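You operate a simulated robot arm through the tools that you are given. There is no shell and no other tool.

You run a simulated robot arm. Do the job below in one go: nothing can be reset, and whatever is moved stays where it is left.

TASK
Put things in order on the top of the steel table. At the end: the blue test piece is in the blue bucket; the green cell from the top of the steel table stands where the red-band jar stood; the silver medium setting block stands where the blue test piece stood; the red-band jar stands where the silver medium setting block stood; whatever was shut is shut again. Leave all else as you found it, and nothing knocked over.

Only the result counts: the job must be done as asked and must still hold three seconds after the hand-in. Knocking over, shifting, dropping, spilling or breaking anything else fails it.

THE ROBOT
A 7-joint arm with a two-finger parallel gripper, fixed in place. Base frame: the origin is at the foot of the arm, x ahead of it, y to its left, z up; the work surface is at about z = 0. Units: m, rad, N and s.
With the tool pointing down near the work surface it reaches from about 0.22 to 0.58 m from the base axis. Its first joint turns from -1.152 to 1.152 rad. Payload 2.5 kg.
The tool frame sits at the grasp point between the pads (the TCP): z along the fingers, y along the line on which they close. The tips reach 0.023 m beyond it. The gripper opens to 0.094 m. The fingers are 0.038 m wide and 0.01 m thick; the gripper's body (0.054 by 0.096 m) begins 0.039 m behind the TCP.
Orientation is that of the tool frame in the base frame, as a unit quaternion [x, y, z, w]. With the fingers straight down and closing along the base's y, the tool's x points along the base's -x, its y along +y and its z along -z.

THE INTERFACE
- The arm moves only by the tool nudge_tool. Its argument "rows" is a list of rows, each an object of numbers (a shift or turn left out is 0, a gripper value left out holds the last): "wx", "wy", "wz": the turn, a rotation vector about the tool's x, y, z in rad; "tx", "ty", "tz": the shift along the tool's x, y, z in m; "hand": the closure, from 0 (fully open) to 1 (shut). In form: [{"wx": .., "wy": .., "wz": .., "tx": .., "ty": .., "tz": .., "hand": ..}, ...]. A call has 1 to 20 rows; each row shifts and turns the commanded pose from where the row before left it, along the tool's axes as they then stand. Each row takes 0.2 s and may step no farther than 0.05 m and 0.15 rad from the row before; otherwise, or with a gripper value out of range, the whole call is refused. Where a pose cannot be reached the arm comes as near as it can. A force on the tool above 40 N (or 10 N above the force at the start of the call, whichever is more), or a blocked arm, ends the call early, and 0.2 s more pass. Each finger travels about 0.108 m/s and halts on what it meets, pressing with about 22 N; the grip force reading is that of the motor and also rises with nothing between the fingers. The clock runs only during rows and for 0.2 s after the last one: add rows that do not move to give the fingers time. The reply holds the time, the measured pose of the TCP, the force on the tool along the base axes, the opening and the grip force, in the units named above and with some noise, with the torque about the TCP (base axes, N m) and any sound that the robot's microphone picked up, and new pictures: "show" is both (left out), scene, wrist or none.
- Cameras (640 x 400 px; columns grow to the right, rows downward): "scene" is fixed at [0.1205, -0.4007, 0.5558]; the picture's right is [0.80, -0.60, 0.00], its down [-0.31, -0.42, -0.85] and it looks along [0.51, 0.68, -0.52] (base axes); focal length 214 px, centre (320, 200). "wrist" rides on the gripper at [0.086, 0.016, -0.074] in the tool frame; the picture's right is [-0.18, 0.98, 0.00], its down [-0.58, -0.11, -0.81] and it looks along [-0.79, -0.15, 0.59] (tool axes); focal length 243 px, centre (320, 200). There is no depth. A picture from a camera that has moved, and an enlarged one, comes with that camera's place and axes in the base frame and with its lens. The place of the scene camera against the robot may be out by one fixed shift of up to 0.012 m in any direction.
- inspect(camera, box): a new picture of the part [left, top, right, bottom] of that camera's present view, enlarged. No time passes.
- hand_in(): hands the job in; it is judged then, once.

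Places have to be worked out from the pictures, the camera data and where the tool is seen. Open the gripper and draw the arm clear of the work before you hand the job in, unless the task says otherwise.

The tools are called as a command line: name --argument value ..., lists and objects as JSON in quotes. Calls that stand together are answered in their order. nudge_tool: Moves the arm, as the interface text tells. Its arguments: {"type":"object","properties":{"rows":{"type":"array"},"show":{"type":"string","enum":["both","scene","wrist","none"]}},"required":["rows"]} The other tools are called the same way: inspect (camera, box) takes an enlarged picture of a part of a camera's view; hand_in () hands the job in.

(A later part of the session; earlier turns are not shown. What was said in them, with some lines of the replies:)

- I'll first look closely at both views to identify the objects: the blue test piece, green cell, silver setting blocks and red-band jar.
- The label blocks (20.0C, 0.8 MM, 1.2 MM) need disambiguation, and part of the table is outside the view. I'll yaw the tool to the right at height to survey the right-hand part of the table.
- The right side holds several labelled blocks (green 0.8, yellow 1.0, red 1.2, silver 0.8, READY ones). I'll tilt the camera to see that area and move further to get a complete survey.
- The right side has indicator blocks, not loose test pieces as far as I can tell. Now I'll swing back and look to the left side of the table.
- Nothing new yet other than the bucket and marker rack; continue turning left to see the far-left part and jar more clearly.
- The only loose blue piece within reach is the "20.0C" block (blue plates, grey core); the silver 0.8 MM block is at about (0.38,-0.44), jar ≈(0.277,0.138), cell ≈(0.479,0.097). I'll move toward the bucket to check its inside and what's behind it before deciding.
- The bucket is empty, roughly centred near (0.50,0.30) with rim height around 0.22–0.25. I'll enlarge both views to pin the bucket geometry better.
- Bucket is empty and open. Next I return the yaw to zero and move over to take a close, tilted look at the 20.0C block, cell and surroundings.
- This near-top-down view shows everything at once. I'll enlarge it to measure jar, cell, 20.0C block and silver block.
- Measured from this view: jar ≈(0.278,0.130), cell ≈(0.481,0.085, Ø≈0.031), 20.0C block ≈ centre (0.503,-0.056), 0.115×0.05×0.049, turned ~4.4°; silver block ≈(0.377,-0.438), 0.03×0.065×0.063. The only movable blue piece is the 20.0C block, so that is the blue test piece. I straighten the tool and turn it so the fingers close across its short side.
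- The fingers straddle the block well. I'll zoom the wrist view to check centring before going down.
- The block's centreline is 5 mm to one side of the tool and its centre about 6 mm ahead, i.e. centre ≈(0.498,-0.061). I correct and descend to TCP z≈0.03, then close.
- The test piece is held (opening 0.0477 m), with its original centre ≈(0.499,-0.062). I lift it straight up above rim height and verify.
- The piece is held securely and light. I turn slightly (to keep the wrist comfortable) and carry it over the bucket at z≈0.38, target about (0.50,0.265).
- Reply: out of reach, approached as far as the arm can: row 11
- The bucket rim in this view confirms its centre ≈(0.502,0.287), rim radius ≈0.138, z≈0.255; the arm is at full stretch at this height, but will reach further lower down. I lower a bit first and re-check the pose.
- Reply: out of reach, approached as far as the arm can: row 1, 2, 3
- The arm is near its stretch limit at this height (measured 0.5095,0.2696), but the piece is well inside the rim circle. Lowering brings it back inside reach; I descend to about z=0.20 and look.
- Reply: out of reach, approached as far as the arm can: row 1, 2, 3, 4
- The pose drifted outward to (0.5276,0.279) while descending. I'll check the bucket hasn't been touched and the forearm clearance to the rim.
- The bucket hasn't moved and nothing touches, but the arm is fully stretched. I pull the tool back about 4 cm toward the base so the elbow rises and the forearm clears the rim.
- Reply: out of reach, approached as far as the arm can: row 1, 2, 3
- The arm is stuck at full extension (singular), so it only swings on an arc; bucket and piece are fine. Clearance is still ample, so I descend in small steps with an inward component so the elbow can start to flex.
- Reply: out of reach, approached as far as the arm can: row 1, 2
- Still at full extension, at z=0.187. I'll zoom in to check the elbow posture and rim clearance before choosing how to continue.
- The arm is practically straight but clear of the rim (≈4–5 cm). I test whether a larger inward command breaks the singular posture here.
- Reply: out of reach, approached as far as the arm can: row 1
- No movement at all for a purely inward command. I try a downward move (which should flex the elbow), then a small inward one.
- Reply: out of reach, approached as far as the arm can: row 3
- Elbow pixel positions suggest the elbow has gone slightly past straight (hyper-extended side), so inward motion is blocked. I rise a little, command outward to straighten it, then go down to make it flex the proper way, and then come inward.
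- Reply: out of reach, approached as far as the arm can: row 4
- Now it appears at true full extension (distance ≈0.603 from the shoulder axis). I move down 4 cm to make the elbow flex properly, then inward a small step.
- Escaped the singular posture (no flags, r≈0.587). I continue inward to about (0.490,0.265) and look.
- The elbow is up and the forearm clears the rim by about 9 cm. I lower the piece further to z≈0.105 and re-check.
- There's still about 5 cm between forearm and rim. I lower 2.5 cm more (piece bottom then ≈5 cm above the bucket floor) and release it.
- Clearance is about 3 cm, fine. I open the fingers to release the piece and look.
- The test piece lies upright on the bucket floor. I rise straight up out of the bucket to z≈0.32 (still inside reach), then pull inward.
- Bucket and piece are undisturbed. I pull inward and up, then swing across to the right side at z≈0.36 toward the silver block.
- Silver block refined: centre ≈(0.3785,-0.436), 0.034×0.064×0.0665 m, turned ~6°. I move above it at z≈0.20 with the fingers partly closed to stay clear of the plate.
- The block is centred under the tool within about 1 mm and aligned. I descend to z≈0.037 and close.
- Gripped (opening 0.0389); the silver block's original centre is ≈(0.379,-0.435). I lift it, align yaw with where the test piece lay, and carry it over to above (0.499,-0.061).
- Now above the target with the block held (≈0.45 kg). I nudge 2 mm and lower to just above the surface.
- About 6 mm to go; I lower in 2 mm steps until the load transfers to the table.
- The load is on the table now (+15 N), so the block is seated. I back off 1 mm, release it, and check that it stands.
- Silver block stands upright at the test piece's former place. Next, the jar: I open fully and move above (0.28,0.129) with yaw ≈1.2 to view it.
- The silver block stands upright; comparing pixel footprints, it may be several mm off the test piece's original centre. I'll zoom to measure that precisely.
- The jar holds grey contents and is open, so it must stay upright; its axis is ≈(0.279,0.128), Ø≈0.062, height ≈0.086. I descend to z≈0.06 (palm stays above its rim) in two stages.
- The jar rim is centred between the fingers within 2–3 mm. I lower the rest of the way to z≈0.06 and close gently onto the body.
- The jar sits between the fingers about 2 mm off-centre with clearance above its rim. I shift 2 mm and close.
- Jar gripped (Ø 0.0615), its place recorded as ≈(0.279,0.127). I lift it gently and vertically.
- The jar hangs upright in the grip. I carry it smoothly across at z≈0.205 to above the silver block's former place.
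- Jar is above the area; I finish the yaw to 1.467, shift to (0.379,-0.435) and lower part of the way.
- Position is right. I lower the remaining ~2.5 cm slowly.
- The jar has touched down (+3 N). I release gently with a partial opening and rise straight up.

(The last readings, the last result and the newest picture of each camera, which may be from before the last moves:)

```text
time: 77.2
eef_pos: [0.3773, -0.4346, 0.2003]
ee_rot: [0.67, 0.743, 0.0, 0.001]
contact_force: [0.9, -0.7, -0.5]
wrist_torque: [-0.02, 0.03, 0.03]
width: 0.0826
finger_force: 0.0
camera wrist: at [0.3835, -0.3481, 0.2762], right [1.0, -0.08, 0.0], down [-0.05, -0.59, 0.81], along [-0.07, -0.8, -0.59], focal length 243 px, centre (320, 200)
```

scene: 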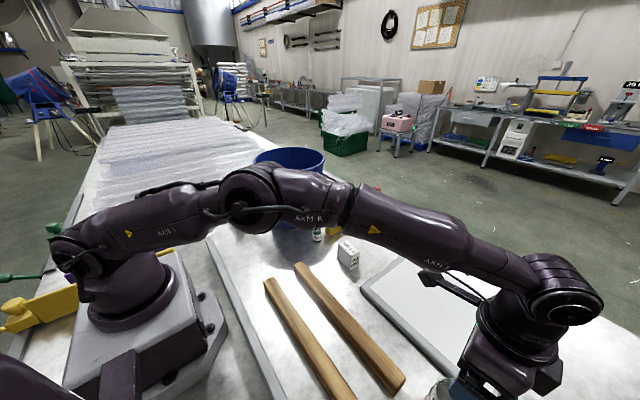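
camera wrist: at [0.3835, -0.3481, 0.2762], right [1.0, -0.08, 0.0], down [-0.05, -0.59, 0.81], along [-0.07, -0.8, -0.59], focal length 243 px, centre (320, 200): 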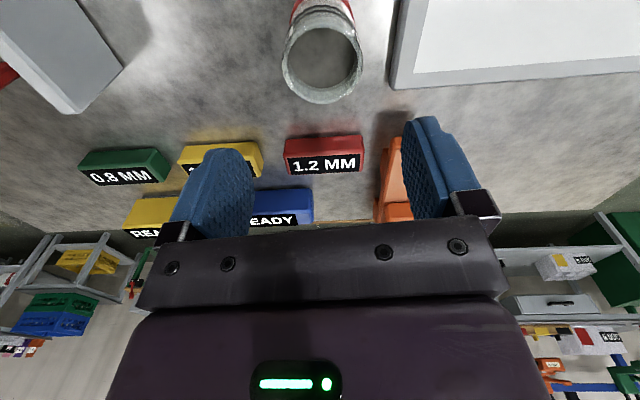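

The jar stands upright where the silver block stood. For the cell I want the camera on the robot side (yaw 0) to stay clear of the bucket, so I move back over free space and rotate.

nudge_tool --rows '[{"tx": 0.0355, "ty": 0.0037, "tz": -0.0114}, {"tx": 0.0355, "ty": 0.0037, "tz": -0.0114}, {"tx": 0.0355, "ty": 0.0037, "tz": -0.0114}, {"tx": 0.0355, "ty": 0.0037, "tz": -0.0114}, {"tx": 0.0355, "ty": 0.0037, "tz": -0.0114}, {"tx": 0.0355, "ty": 0.0037, "tz": -0.0114}, {"tx": 0.0355, "ty": 0.0037, "tz": -0.0114}, {"wz": -0.1467}, {"wz": -0.1467}, {"wz": -0.1467}, {"wz": -0.1467}, {"wz": -0.1467}, {"wz": -0.1467}, {"wz": -0.1467}, {"wz": -0.1467}, {"wz": -0.1467}, {"wz": -0.1467}, {}]' --show "both"

```text
time: 81.0
eef_pos: [0.3782, -0.1835, 0.2807]
ee_rot: [-0.002, 1.0, 0.0, 0.0]
contact_force: [0.4, -0.4, 0.4]
wrist_torque: [-0.01, -0.01, -0.01]
width: 0.0828
finger_force: 0.2
camera wrist: at [0.2909, -0.1689, 0.3563], right [0.18, 0.98, 0.0], down [0.58, -0.11, 0.81], along [0.79, -0.15, -0.59], focal length 243 px, centre (320, 200)
```

scene: 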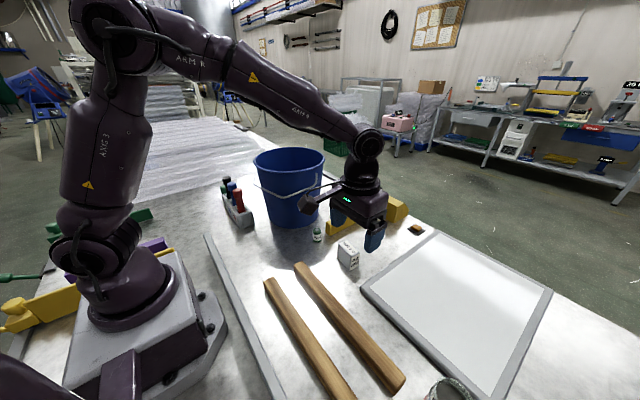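
wrist: 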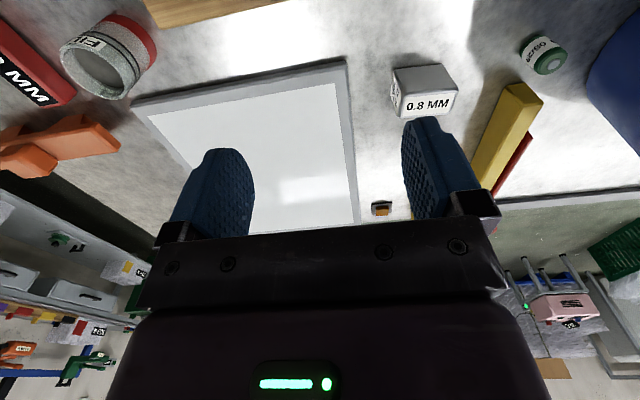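

Good view of both the silver block and the cell. I zoom to measure them.

inspect --camera "wrist" --box '[380, 20, 600, 150]'

inspect --camera "wrist" --box '[500, 20, 600, 90]'

```text
2.91 times, centred on (490, 85) of wrist
camera zoom: at [0.2909, -0.1689, 0.3563], right [0.18, 0.98, 0.0], down [0.58, -0.11, 0.81], along [0.79, -0.15, -0.59], focal length 706 px, centre (-174, 534)
```

zoom: 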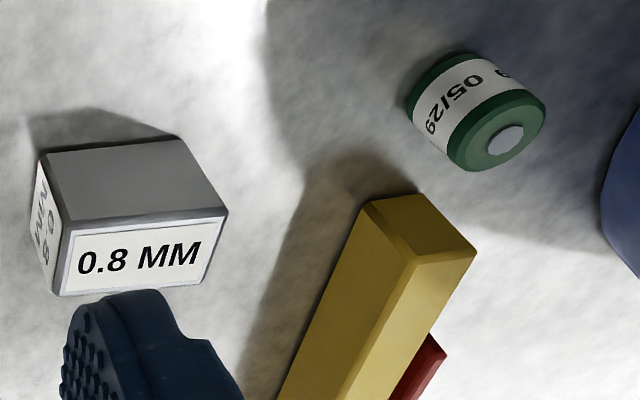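

```text
5.71 times, centred on (550, 55) of wrist
camera zoom: at [0.2909, -0.1689, 0.3563], right [0.18, 0.98, 0.0], down [0.58, -0.11, 0.81], along [0.79, -0.15, -0.59], focal length 1386 px, centre (-994, 1029)
```

zoom: 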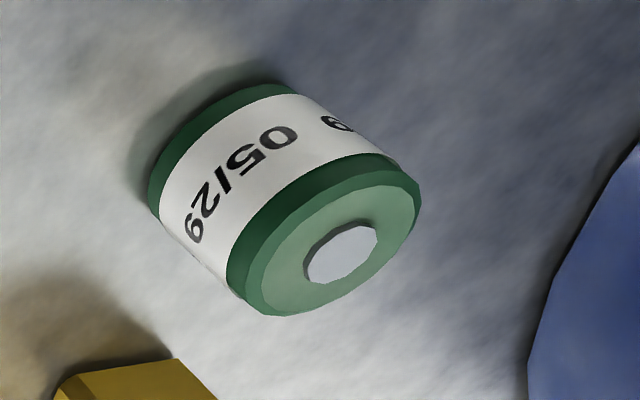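

Cell ≈(0.482,0.087), height ≈0.042; the bucket rim is close behind it (y≈0.15), so I'll come in low from the robot side with fingers closing along y. First move to (0.39,0.087,0.20) and look.

nudge_tool --rows '[{"tx": -0.0017, "ty": 0.0386, "tz": 0.0114, "hand": 0.35}, {"tx": -0.0017, "ty": 0.0386, "tz": 0.0114}, {"tx": -0.0017, "ty": 0.0386, "tz": 0.0114}, {"tx": -0.0017, "ty": 0.0386, "tz": 0.0114}, {"tx": -0.0017, "ty": 0.0386, "tz": 0.0114}, {"tx": -0.0017, "ty": 0.0386, "tz": 0.0114}, {"tx": -0.0017, "ty": 0.0386, "tz": 0.0114}, {}]' --show "both"

inspect --camera "wrist" --box '[240, 20, 400, 140]'

```text
time: 82.8
eef_pos: [0.3897, 0.086, 0.2018]
ee_rot: [0.0, 1.0, 0.0, 0.0]
contact_force: [0.2, -0.8, -0.4]
wrist_torque: [0.03, -0.03, -0.01]
width: 0.0612
finger_force: 0.0
camera wrist: at [0.3033, 0.1011, 0.2771], right [0.18, 0.98, 0.0], down [0.58, -0.11, 0.81], along [0.79, -0.15, -0.59], focal length 243 px, centre (320, 200)
```

scene: 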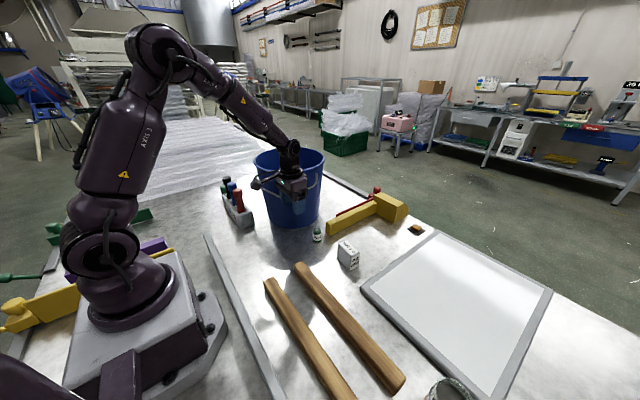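
wrist: 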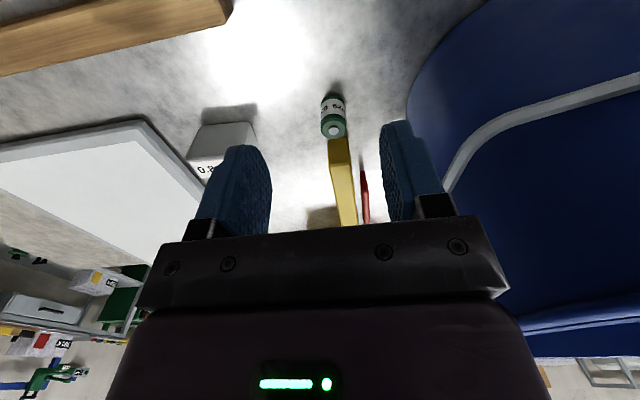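

```text
3.33 times, centred on (320, 80) of wrist
camera zoom: at [0.3033, 0.1011, 0.2771], right [0.18, 0.98, 0.0], down [0.58, -0.11, 0.81], along [0.79, -0.15, -0.59], focal length 809 px, centre (320, 600)
```

zoom: 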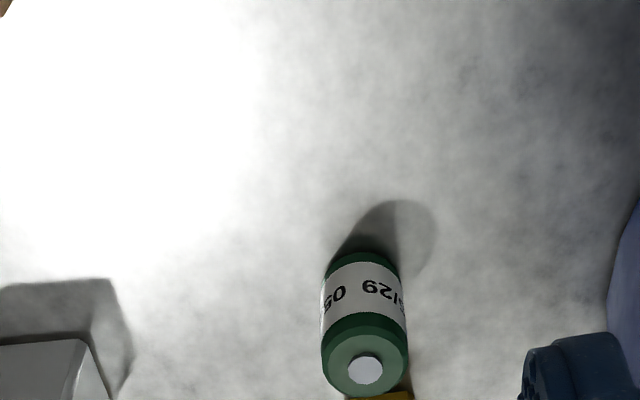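

Cell centre ≈(0.482,0.0845), Ø≈0.030, height ≈0.041. I descend here in the free area to z≈0.03, then slide forward until it is between the fingers.

nudge_tool --rows '[{"ty": -0.0015, "tz": 0.035}, {"tz": 0.04}, {"tz": 0.04}, {"tz": 0.03}, {"tz": 0.018}, {"tz": 0.009}, {}, {"tx": -0.02}, {"tx": -0.02}, {}]' --show "both"

inspect --camera "scene" --box '[240, 150, 380, 270]'

```text
time: 85.0
eef_pos: [0.4289, 0.0829, 0.0294]
ee_rot: [0.0, 1.0, 0.0, 0.0]
contact_force: [0.5, 0.4, -0.2]
wrist_torque: [-0.06, -0.01, 0.02]
width: 0.0612
finger_force: 0.0
camera wrist: at [0.3431, 0.0984, 0.1045], right [0.18, 0.98, 0.0], down [0.58, -0.11, 0.81], along [0.79, -0.15, -0.59], focal length 243 px, centre (320, 200)
```

scene: 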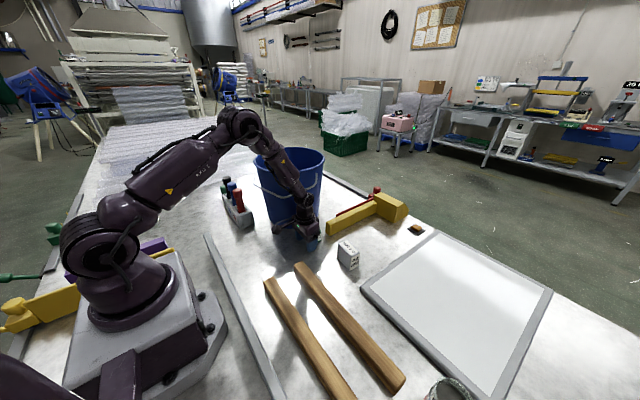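
wrist: 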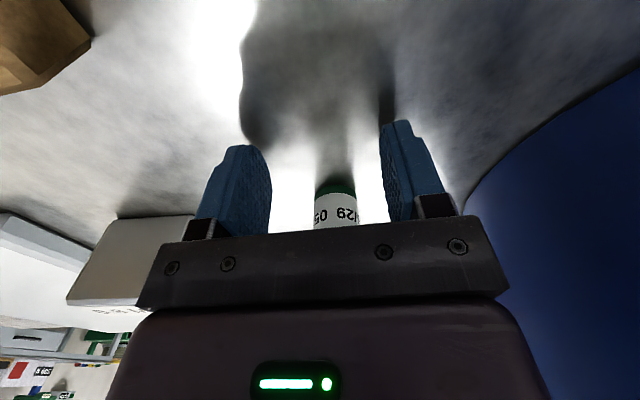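

```text
3.33 times, centred on (310, 210) of scene
camera zoom: at [0.1205, -0.4007, 0.5558], right [0.8, -0.6, 0.0], down [-0.31, -0.42, -0.85], along [0.51, 0.68, -0.52], focal length 715 px, centre (353, 167)
```

zoom: 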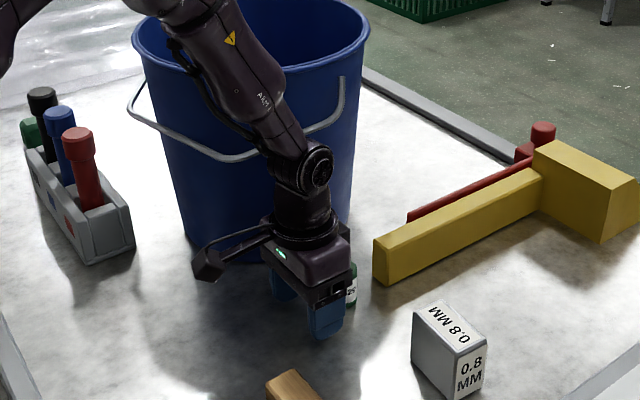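

The fingers straddle the cell's line; bucket handle (≈y 0.145, z 0.18) and wall remain clear. I slide forward the remaining ~5 cm and check.

nudge_tool --rows '[{"tx": -0.015}, {"tx": -0.015}, {"tx": -0.013}, {"tx": -0.009}, {}]' --show "both"

inspect --camera "scene" --box '[250, 150, 370, 260]'

```text
time: 86.2
eef_pos: [0.4807, 0.0846, 0.0289]
ee_rot: [0.0, 1.0, 0.0, 0.0]
contact_force: [0.7, 0.1, 0.0]
wrist_torque: [-0.01, 0.0, 0.03]
width: 0.0612
finger_force: 0.0
camera wrist: at [0.3945, 0.0991, 0.104], right [0.18, 0.98, 0.0], down [0.58, -0.11, 0.81], along [0.79, -0.15, -0.59], focal length 243 px, centre (320, 200)
```

scene: 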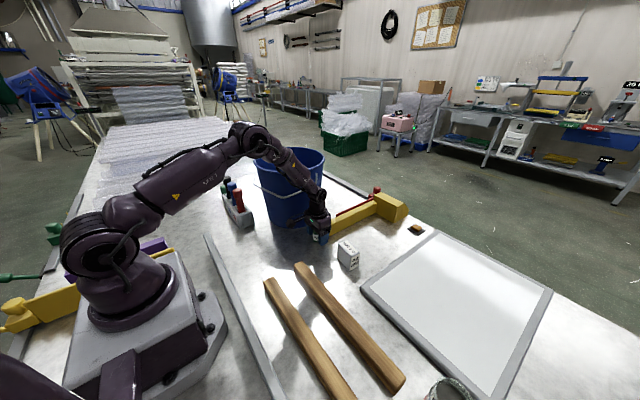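
wrist: 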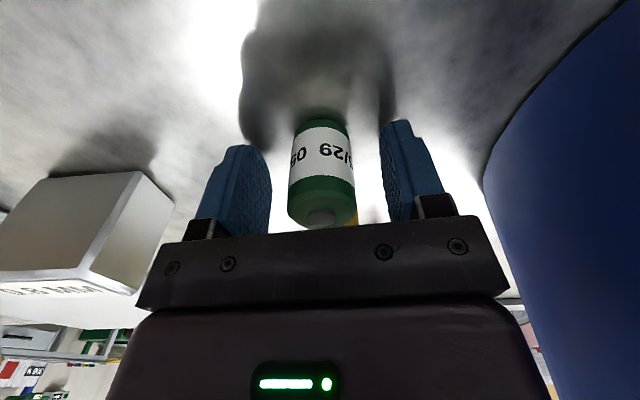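

```text
3.64 times, centred on (310, 205) of scene
camera zoom: at [0.1205, -0.4007, 0.5558], right [0.8, -0.6, 0.0], down [-0.31, -0.42, -0.85], along [0.51, 0.68, -0.52], focal length 780 px, centre (356, 182)
```

zoom: 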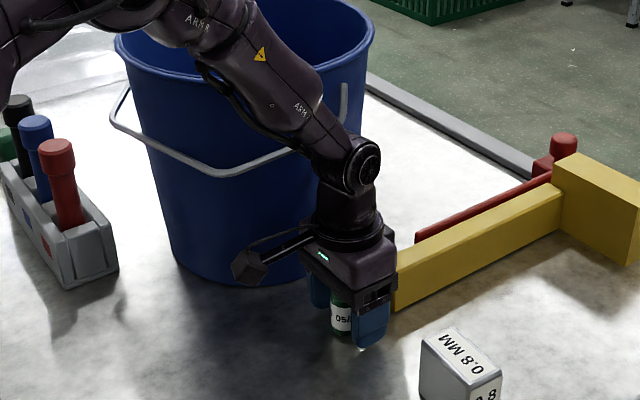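

The cell is centred between the fingers and nothing else is touched. I close on it.

nudge_tool --rows '[{"hand": 0.6}, {"hand": 1}, {"hand": 1}, {"hand": 1}, {}]' --show "wrist"

```text
time: 87.4
eef_pos: [0.4811, 0.084, 0.03]
ee_rot: [0.001, 1.0, 0.0, 0.001]
contact_force: [-0.1, -0.4, -1.0]
wrist_torque: [0.05, 0.02, 0.01]
width: 0.028
finger_force: 22.4
camera wrist: at [0.3943, 0.0991, 0.1041], right [0.18, 0.98, 0.0], down [0.58, -0.11, 0.81], along [0.79, -0.15, -0.59], focal length 243 px, centre (320, 200)
```

wrist: 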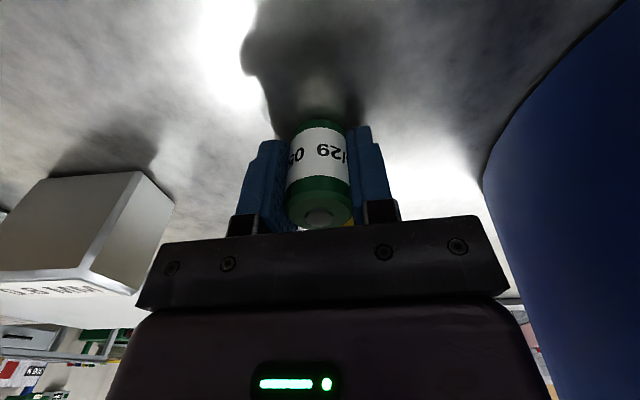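

Gripped (0.028 m). I lift 3 cm, back straight out toward the robot away from the bucket, then move to above the jar's former place (0.279,0.127).

nudge_tool --rows '[{"tz": -0.01}, {"tz": -0.02}, {"tx": 0.02}, {"tx": 0.03}, {"tx": 0.03}, {"tx": 0.025}, {"tx": 0.024, "ty": 0.011, "tz": -0.0125}, {"tx": 0.024, "ty": 0.011, "tz": -0.0125}, {"tx": 0.024, "ty": 0.011, "tz": -0.0125}, {"tx": 0.024, "ty": 0.01, "tz": -0.0125}, {}]' --show "both"

```text
time: 89.8
eef_pos: [0.2807, 0.1269, 0.1099]
ee_rot: [0.0, 1.0, 0.0, 0.001]
contact_force: [0.1, -0.3, -0.8]
wrist_torque: [0.02, 0.01, 0.03]
width: 0.0282
finger_force: 22.1
camera wrist: at [0.1937, 0.1421, 0.1854], right [0.18, 0.98, 0.0], down [0.58, -0.11, 0.81], along [0.79, -0.15, -0.59], focal length 243 px, centre (320, 200)
```

scene: 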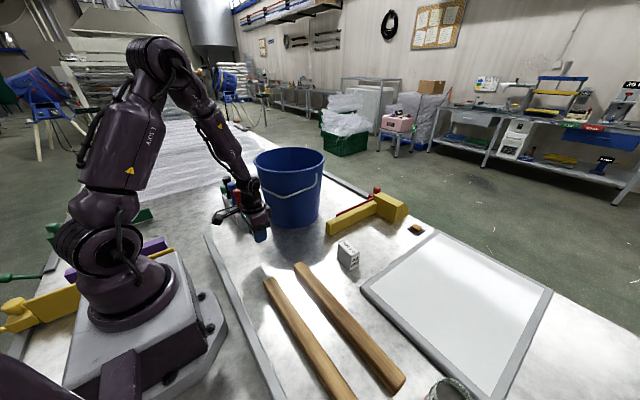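
wrist: 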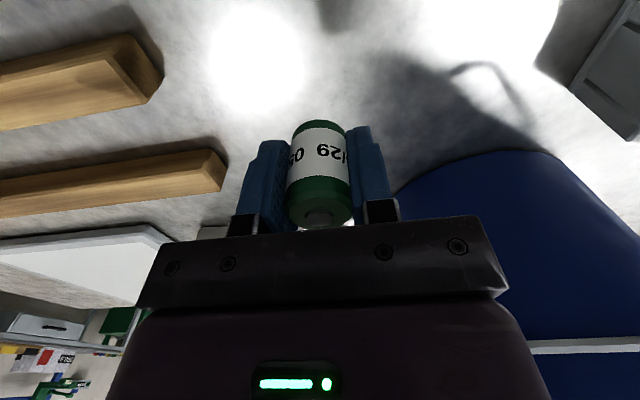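

The cell is above the jar's former place. I lower it slowly to the table.

nudge_tool --rows '[{"tx": 0.0015, "tz": 0.022}, {"tz": 0.025}, {"tz": 0.018}, {"tz": 0.008}, {"tz": 0.004}, {}]' --show "scene"

inspect --camera "scene" --box '[240, 220, 290, 280]'

```text
time: 91.2
eef_pos: [0.28, 0.1273, 0.033]
ee_rot: [0.0, 1.0, 0.0, 0.001]
contact_force: [0.4, -0.5, -0.1]
wrist_torque: [0.01, 0.0, -0.02]
width: 0.0282
finger_force: 22.2
```

scene: 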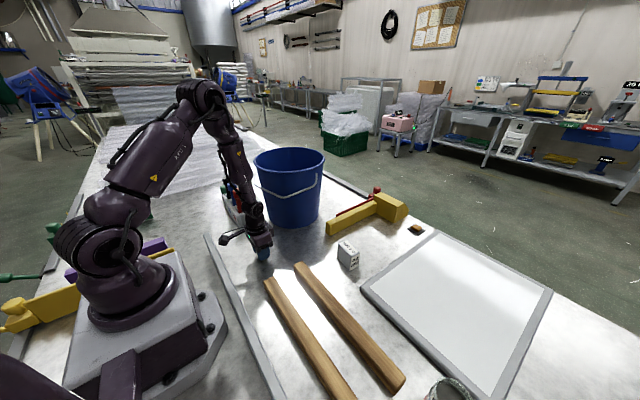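

```text
6.67 times, centred on (265, 250) of scene
camera zoom: at [0.1205, -0.4006, 0.5558], right [0.8, -0.6, 0.0], down [-0.31, -0.42, -0.85], along [0.51, 0.68, -0.52], focal length 1430 px, centre (687, -133)
```

zoom: 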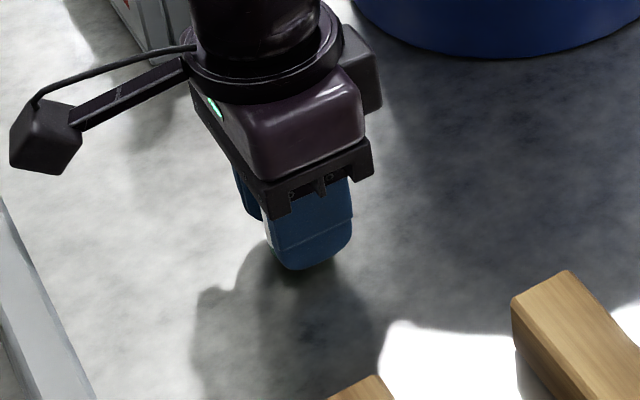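

nudge_tool --rows '[{"tz": 0.0015}, {"tz": 0.001}, {}]' --show "none"

```text
time: 92.0
eef_pos: [0.2794, 0.1273, 0.0307]
ee_rot: [0.0, 1.0, 0.0, 0.0]
contact_force: [0.2, 0.3, -0.9]
wrist_torque: [-0.01, 0.02, 0.02]
width: 0.0281
finger_force: 22.0
```

Still about 1 mm above contact; I step down in 1 mm increments.

nudge_tool --rows '[{"tz": 0.001}, {"tz": 0.001}, {}]' --show "none"

```text
time: 92.8
eef_pos: [0.2801, 0.1278, 0.0298]
ee_rot: [-0.001, 1.0, 0.0, 0.001]
contact_force: [-2.4, -0.4, 11.0]
wrist_torque: [0.0, 0.13, 0.01]
width: 0.0283
finger_force: 21.8
```

Contact made (+11 N). I relieve 1 mm, open the fingers moderately, and rise straight up.

nudge_tool --rows '[{"tz": -0.001}, {"hand": 0.6}, {"hand": 0.4}, {"hand": 0.3}, {}]' --show "none"

nudge_tool --rows '[{"tz": -0.01}, {"tz": -0.02}, {"tz": -0.03}, {"tz": -0.035}, {"tz": -0.035}, {"tz": -0.035}, {"tz": -0.035}, {}]' --show "both"

inspect --camera "scene" --box '[240, 220, 290, 280]'

```text
time: 94.0
eef_pos: [0.2786, 0.1282, 0.0296]
ee_rot: [-0.001, 1.0, 0.0, 0.0]
contact_force: [-1.1, 0.2, -1.1]
wrist_torque: [0.03, 0.01, 0.02]
width: 0.0656
finger_force: 0.2
```

```text
time: 95.8
eef_pos: [0.2805, 0.1249, 0.2294]
ee_rot: [0.001, 1.0, 0.0, 0.0]
contact_force: [0.0, -0.4, -0.2]
wrist_torque: [-0.02, 0.01, -0.01]
width: 0.0656
finger_force: 0.1
camera wrist: at [0.1933, 0.1405, 0.3046], right [0.18, 0.98, 0.0], down [0.58, -0.11, 0.81], along [0.79, -0.15, -0.59], focal length 243 px, centre (320, 200)
```

scene: 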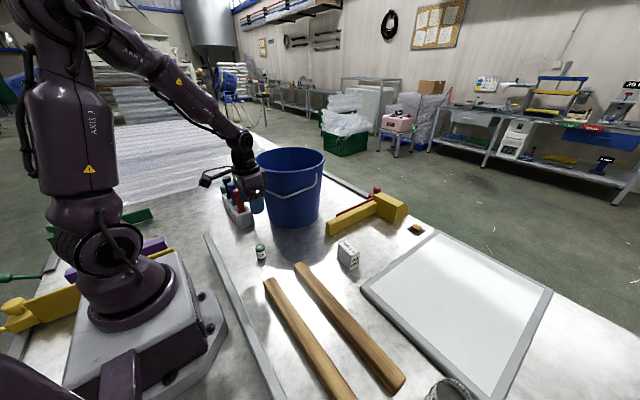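
wrist: 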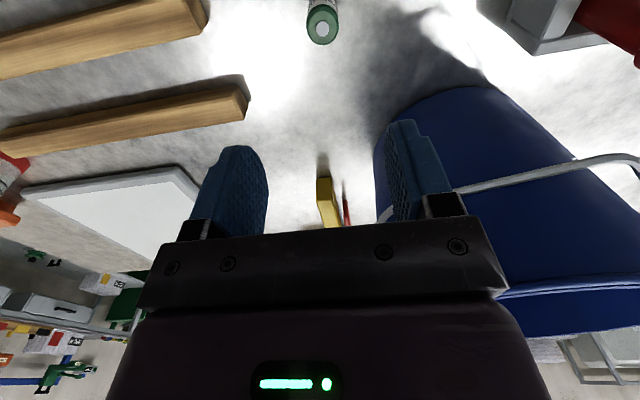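

```text
6.67 times, centred on (265, 250) of scene
camera zoom: at [0.1205, -0.4007, 0.5558], right [0.8, -0.6, 0.0], down [-0.31, -0.42, -0.85], along [0.51, 0.68, -0.52], focal length 1430 px, centre (687, -133)
```

zoom: 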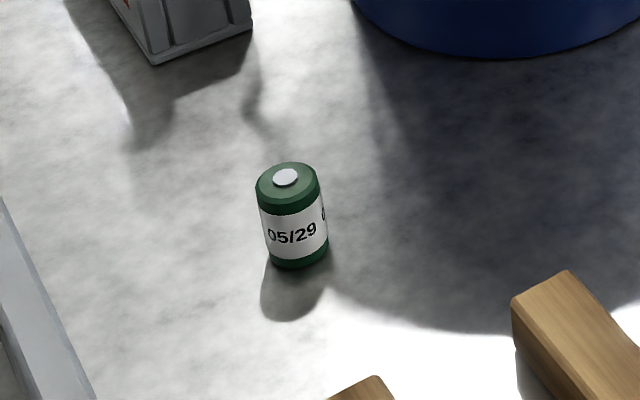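

The cell stands upright at the jar's former place (within ~5 mm by pixel comparison). The silver block measures roughly 8 mm off the test piece's original centre (needs about +0.003..0.005 in x, +0.008 in y), so I'll go back and fine-tune it: rotate and hover over it.

nudge_tool --rows '[{"tz": -0.04}, {"wz": 0.1497}, {"wz": 0.1497}, {"wz": 0.1497}, {"wz": 0.1497}, {"wz": 0.1497}, {"wz": 0.1497}, {"wz": 0.1497}, {"wz": 0.1497}, {"wz": 0.1497}, {"wz": 0.1497}, {"wz": 0.1497}, {}]' --show "none"

nudge_tool --rows '[{"tx": -0.024, "ty": 0.0333, "tz": 0.005}, {"tx": -0.024, "ty": 0.0333, "tz": 0.01}, {"tx": -0.024, "ty": 0.0333, "tz": 0.01}, {"tx": -0.024, "ty": 0.0333, "tz": 0.01}, {"tx": -0.024, "ty": 0.0333, "tz": 0.01}, {"tx": -0.024, "ty": 0.0333, "tz": 0.01}, {"tx": -0.024, "ty": 0.0333, "tz": 0.01}, {"hand": 0.25}, {}]' --show "both"

inspect --camera "wrist" --box '[240, 0, 400, 120]'

inspect --camera "scene" --box '[230, 200, 390, 300]'

```text
time: 98.6
eef_pos: [0.2791, 0.1273, 0.2692]
ee_rot: [0.734, 0.679, -0.001, 0.0]
contact_force: [-0.6, 0.3, -0.8]
wrist_torque: [0.01, -0.02, 0.0]
width: 0.0655
finger_force: 0.0
```

```text
time: 100.6
eef_pos: [0.4997, -0.0555, 0.2038]
ee_rot: [0.733, 0.68, -0.001, 0.0]
contact_force: [0.1, -0.6, 0.1]
wrist_torque: [0.01, 0.04, -0.01]
width: 0.0705
finger_force: 0.2
camera wrist: at [0.5221, 0.0281, 0.2787], right [0.97, -0.26, 0.0], down [-0.15, -0.57, 0.81], along [-0.21, -0.78, -0.59], focal length 243 px, centre (320, 200)
```

scene: 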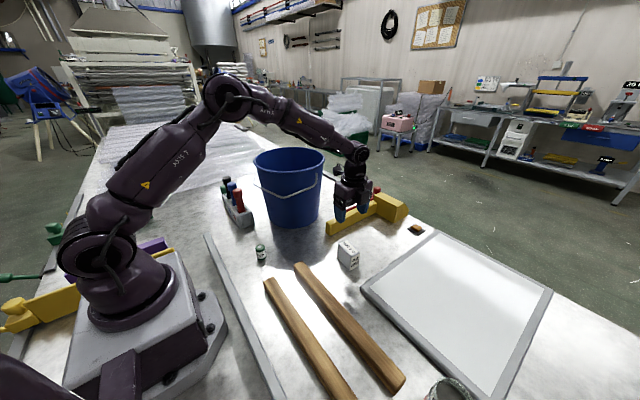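
wrist: 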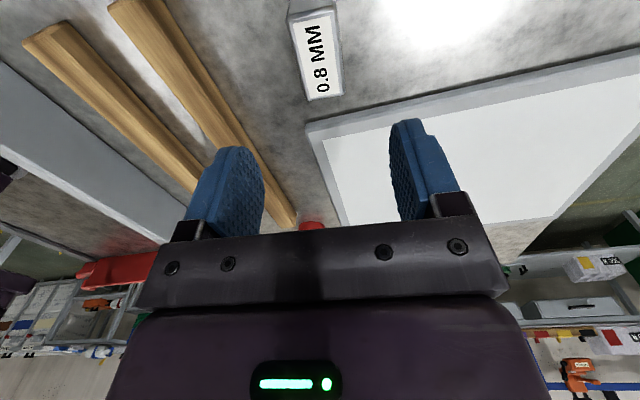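

```text
3.33 times, centred on (320, 60) of wrist
camera zoom: at [0.5221, 0.0281, 0.2787], right [0.97, -0.26, 0.0], down [-0.15, -0.57, 0.81], along [-0.21, -0.78, -0.59], focal length 809 px, centre (320, 667)
```

zoom: 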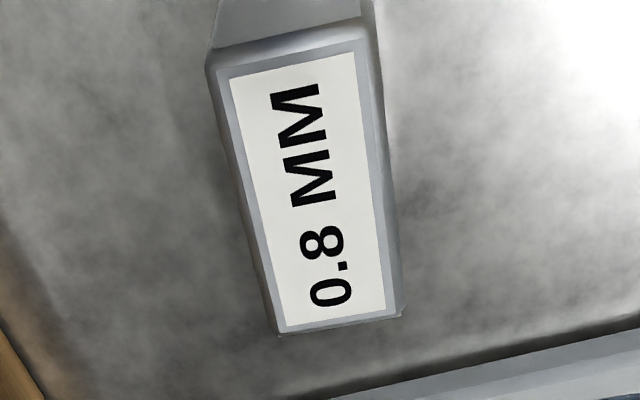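

```text
4.00 times, centred on (310, 250) of scene
camera zoom: at [0.1205, -0.4007, 0.5558], right [0.8, -0.6, 0.0], down [-0.31, -0.42, -0.85], along [0.51, 0.68, -0.52], focal length 858 px, centre (360, 0)
```

zoom: 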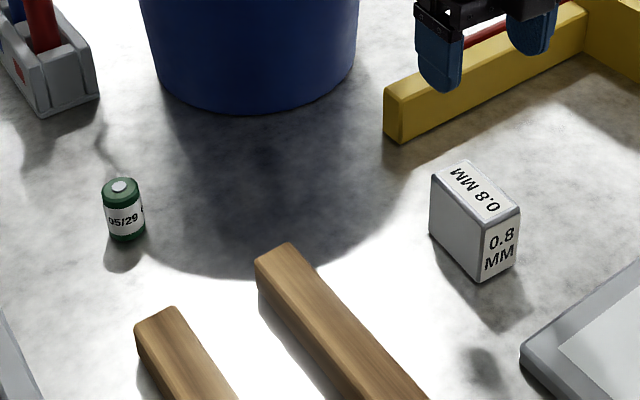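

The silver block is at ≈(0.4975,-0.0615); combining all measurements the test piece's centre was ≈(0.501,-0.0555). I'll re-grip the block, lift it slightly and shift it by about (+0.003,+0.0055).

nudge_tool --rows '[{"tx": -0.0062, "ty": -0.002}, {"tz": 0.035}, {"tz": 0.035}, {"tz": 0.035}, {"tz": 0.03}, {"tz": 0.02}, {"tz": 0.011}, {}, {"hand": 0.6}, {"hand": 1}, {"hand": 1}, {"hand": 1}, {}]' --show "wrist"

```text
time: 103.4
eef_pos: [0.4978, -0.064, 0.0377]
ee_rot: [0.733, 0.68, 0.001, -0.001]
contact_force: [1.5, 0.0, -0.1]
wrist_torque: [0.06, -0.07, -0.03]
width: 0.0391
finger_force: 22.6
camera wrist: at [0.5187, 0.0194, 0.1122], right [0.97, -0.26, 0.0], down [-0.15, -0.57, 0.81], along [-0.21, -0.78, -0.59], focal length 243 px, centre (320, 200)
```

wrist: 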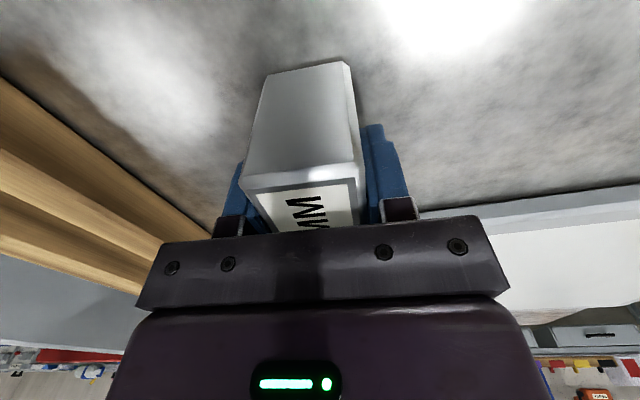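

Re-gripped. Lift 1 cm, shift by the correction, and lower again to just above contact.

nudge_tool --rows '[{"tz": -0.005}, {"tz": -0.005}, {"tx": 0.003, "ty": 0.0013}, {"tx": 0.003, "ty": 0.0013}, {}, {"tz": 0.005}, {"tz": 0.003}, {}]' --show "none"

```text
time: 105.2
eef_pos: [0.4993, -0.0581, 0.0397]
ee_rot: [0.733, 0.68, 0.0, 0.0]
contact_force: [-0.1, -0.2, -4.8]
wrist_torque: [-0.02, -0.02, 0.0]
width: 0.0388
finger_force: 21.6
```

nudge_tool --rows '[{"tz": 0.001}, {"tz": 0.001}, {}]' --show "none"

```text
time: 106.0
eef_pos: [0.4995, -0.0578, 0.0374]
ee_rot: [0.733, 0.68, 0.0, 0.0]
contact_force: [-0.2, 1.0, -4.3]
wrist_torque: [-0.01, -0.01, -0.01]
width: 0.0389
finger_force: 22.1
```

Still carrying the weight; another 1–2 mm down.

nudge_tool --rows '[{"tz": 0.001}, {}]' --show "none"

```text
time: 106.6
eef_pos: [0.4995, -0.0584, 0.0374]
ee_rot: [0.733, 0.68, 0.001, 0.0]
contact_force: [-4.0, 0.6, 5.0]
wrist_torque: [0.09, 0.24, 0.01]
width: 0.0391
finger_force: 21.4
```

The block has touched down. I release it and rise clear, then view everything.

nudge_tool --rows '[{"hand": 0.4}, {"hand": 0.25}, {"hand": 0.2}, {}]' --show "none"

nudge_tool --rows '[{"tz": -0.015}, {"tz": -0.03}, {"tz": -0.045}, {"tz": -0.045}, {"tz": -0.045}, {"tz": -0.045}, {"tz": -0.045}, {"tz": -0.03}, {"hand": 0}, {}]' --show "both"

inspect --camera "scene" --box '[230, 200, 390, 300]'

```text
time: 107.6
eef_pos: [0.5002, -0.059, 0.0368]
ee_rot: [0.733, 0.68, 0.0, 0.0]
contact_force: [-0.4, 0.2, -0.1]
wrist_torque: [0.01, 0.0, 0.02]
width: 0.0753
finger_force: 0.0
```

```text
time: 109.8
eef_pos: [0.4967, -0.0568, 0.3366]
ee_rot: [0.733, 0.68, 0.0, 0.0]
contact_force: [0.2, 0.6, -0.3]
wrist_torque: [-0.01, 0.01, 0.0]
width: 0.094
finger_force: 0.1
camera wrist: at [0.5207, 0.0269, 0.4118], right [0.97, -0.26, 0.0], down [-0.15, -0.57, 0.81], along [-0.21, -0.78, -0.59], focal length 243 px, centre (320, 200)
```

scene: 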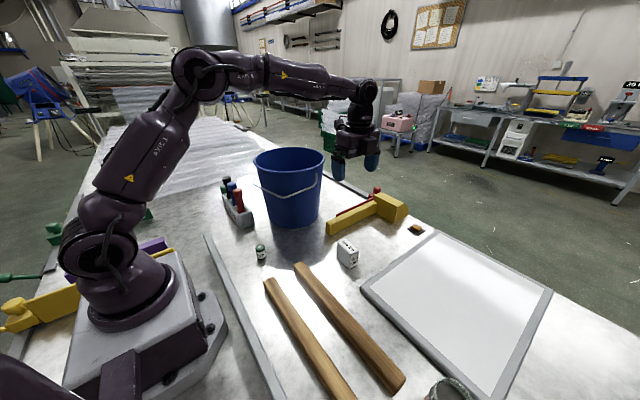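
wrist: 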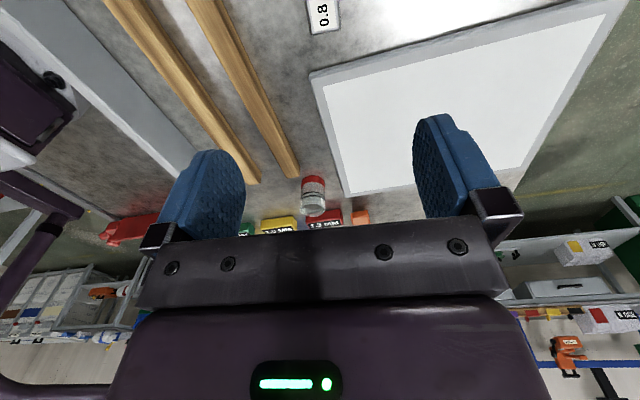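

```text
4.00 times, centred on (310, 250) of scene
camera zoom: at [0.1205, -0.4007, 0.5558], right [0.8, -0.6, 0.0], down [-0.31, -0.42, -0.85], along [0.51, 0.68, -0.52], focal length 858 px, centre (360, 0)
```

zoom: 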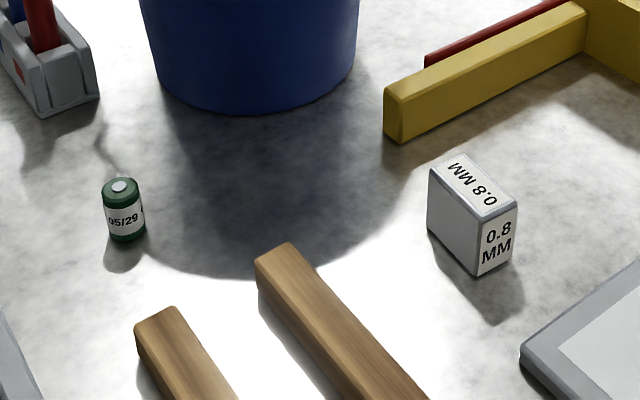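

The silver block now matches the test piece's original footprint. I draw the arm up and back to its starting pose and check the final state.

nudge_tool --rows '[{"tx": -0.0038, "ty": -0.0344, "tz": -0.0244}, {"tx": -0.0038, "ty": -0.0344, "tz": -0.0244}, {"tx": -0.0038, "ty": -0.0344, "tz": -0.0244}, {"tx": -0.0038, "ty": -0.0344, "tz": -0.0244}, {"tx": -0.0038, "ty": -0.0344, "tz": -0.0244}, {"wz": -0.1497}, {"wz": -0.1497}, {"wz": -0.1497}, {"wz": -0.1497}, {"wz": -0.1497}, {"wz": -0.1497}, {"wz": -0.1497}, {"wz": -0.1497}, {"wz": -0.1497}, {"wz": -0.1497}, {"wz": -0.1497}, {}]' --show "both"

inspect --camera "scene" --box '[210, 130, 390, 260]'

inspect --camera "wrist" --box '[0, 0, 320, 200]'

```text
time: 113.4
eef_pos: [0.3267, -0.0628, 0.4587]
ee_rot: [-0.002, 1.0, 0.0, 0.0]
contact_force: [0.1, 0.2, -0.4]
wrist_torque: [0.01, 0.03, 0.01]
width: 0.0941
finger_force: 0.0
camera wrist: at [0.2399, -0.0489, 0.5347], right [0.18, 0.98, 0.0], down [0.58, -0.11, 0.81], along [0.79, -0.15, -0.59], focal length 243 px, centre (320, 200)
```

scene: 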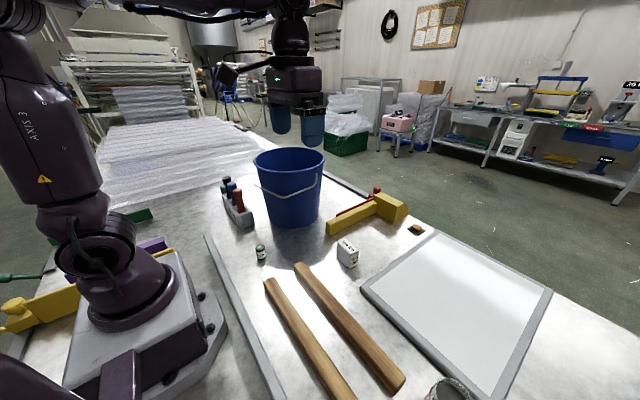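
wrist: 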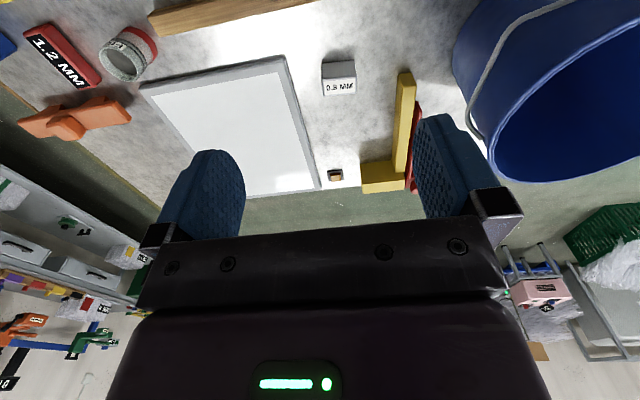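

```text
3.08 times, centred on (300, 195) of scene
camera zoom: at [0.1205, -0.4007, 0.5558], right [0.8, -0.6, 0.0], down [-0.31, -0.42, -0.85], along [0.51, 0.68, -0.52], focal length 660 px, centre (382, 215)
```

zoom: 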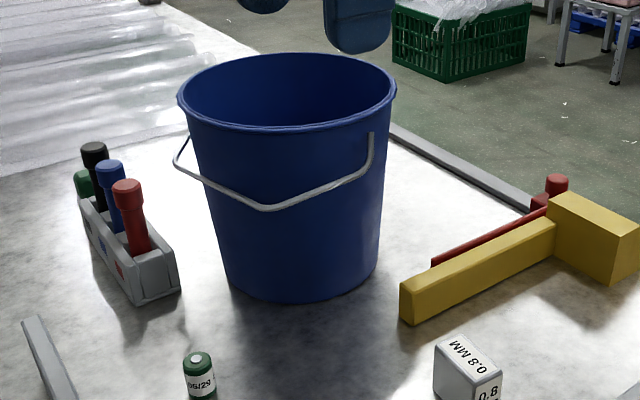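

```text
2.00 times, centred on (160, 100) of wrist
camera zoom: at [0.2399, -0.0489, 0.5347], right [0.18, 0.98, 0.0], down [0.58, -0.11, 0.81], along [0.79, -0.15, -0.59], focal length 485 px, centre (640, 400)
```

zoom: 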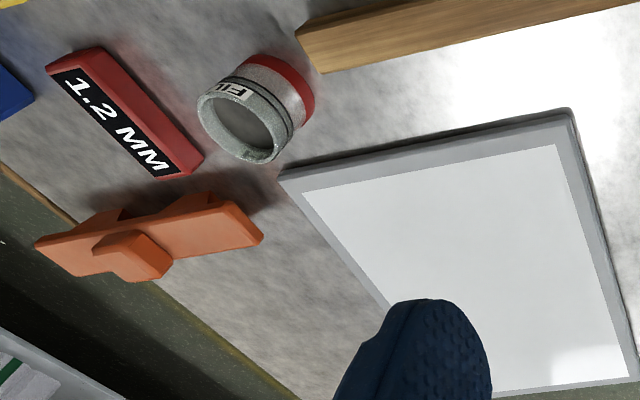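

All four pieces are in place and upright: the test piece is in the bucket, the silver block and cell are at their new places, and the jar stands where the silver block was. Bucket, plate and rails look unchanged, nothing was opened, and the gripper is open with the arm clear, so I hand in.

hand_in

```text
The job is handed in.
```

I did all four moves and handed the job in. I don't have the verdict on it. In the last pictures the three pieces on the table were standing upright.

- **Blue test piece:** it is in the blue bucket. I took the block marked "20.0C" to be this piece, because it was the only blue block the arm could reach. The arm could not get right to the bottom past the rim, so I let go about 5 cm above the bucket floor. It landed flat and upright.
- **Silver setting block (0.8 MM):** it stands where the test piece stood, within a few millimetres. It was the only silver block I saw, so I took it to be the medium one. My first placing was several millimetres off, so I picked it up again and corrected it.
- **Red-band jar:** it stands where the silver block stood. It is an open jar with grey contents, which I kept level the whole way.
- **Green cell:** it stands where the jar stood, about 5 mm off centre.

I found nothing shut that needed opening, so there was nothing to shut again. The bucket, plate, rails and other items looked unmoved in the final pictures. The gripper is open and the arm is back near its starting pose, clear of the work.
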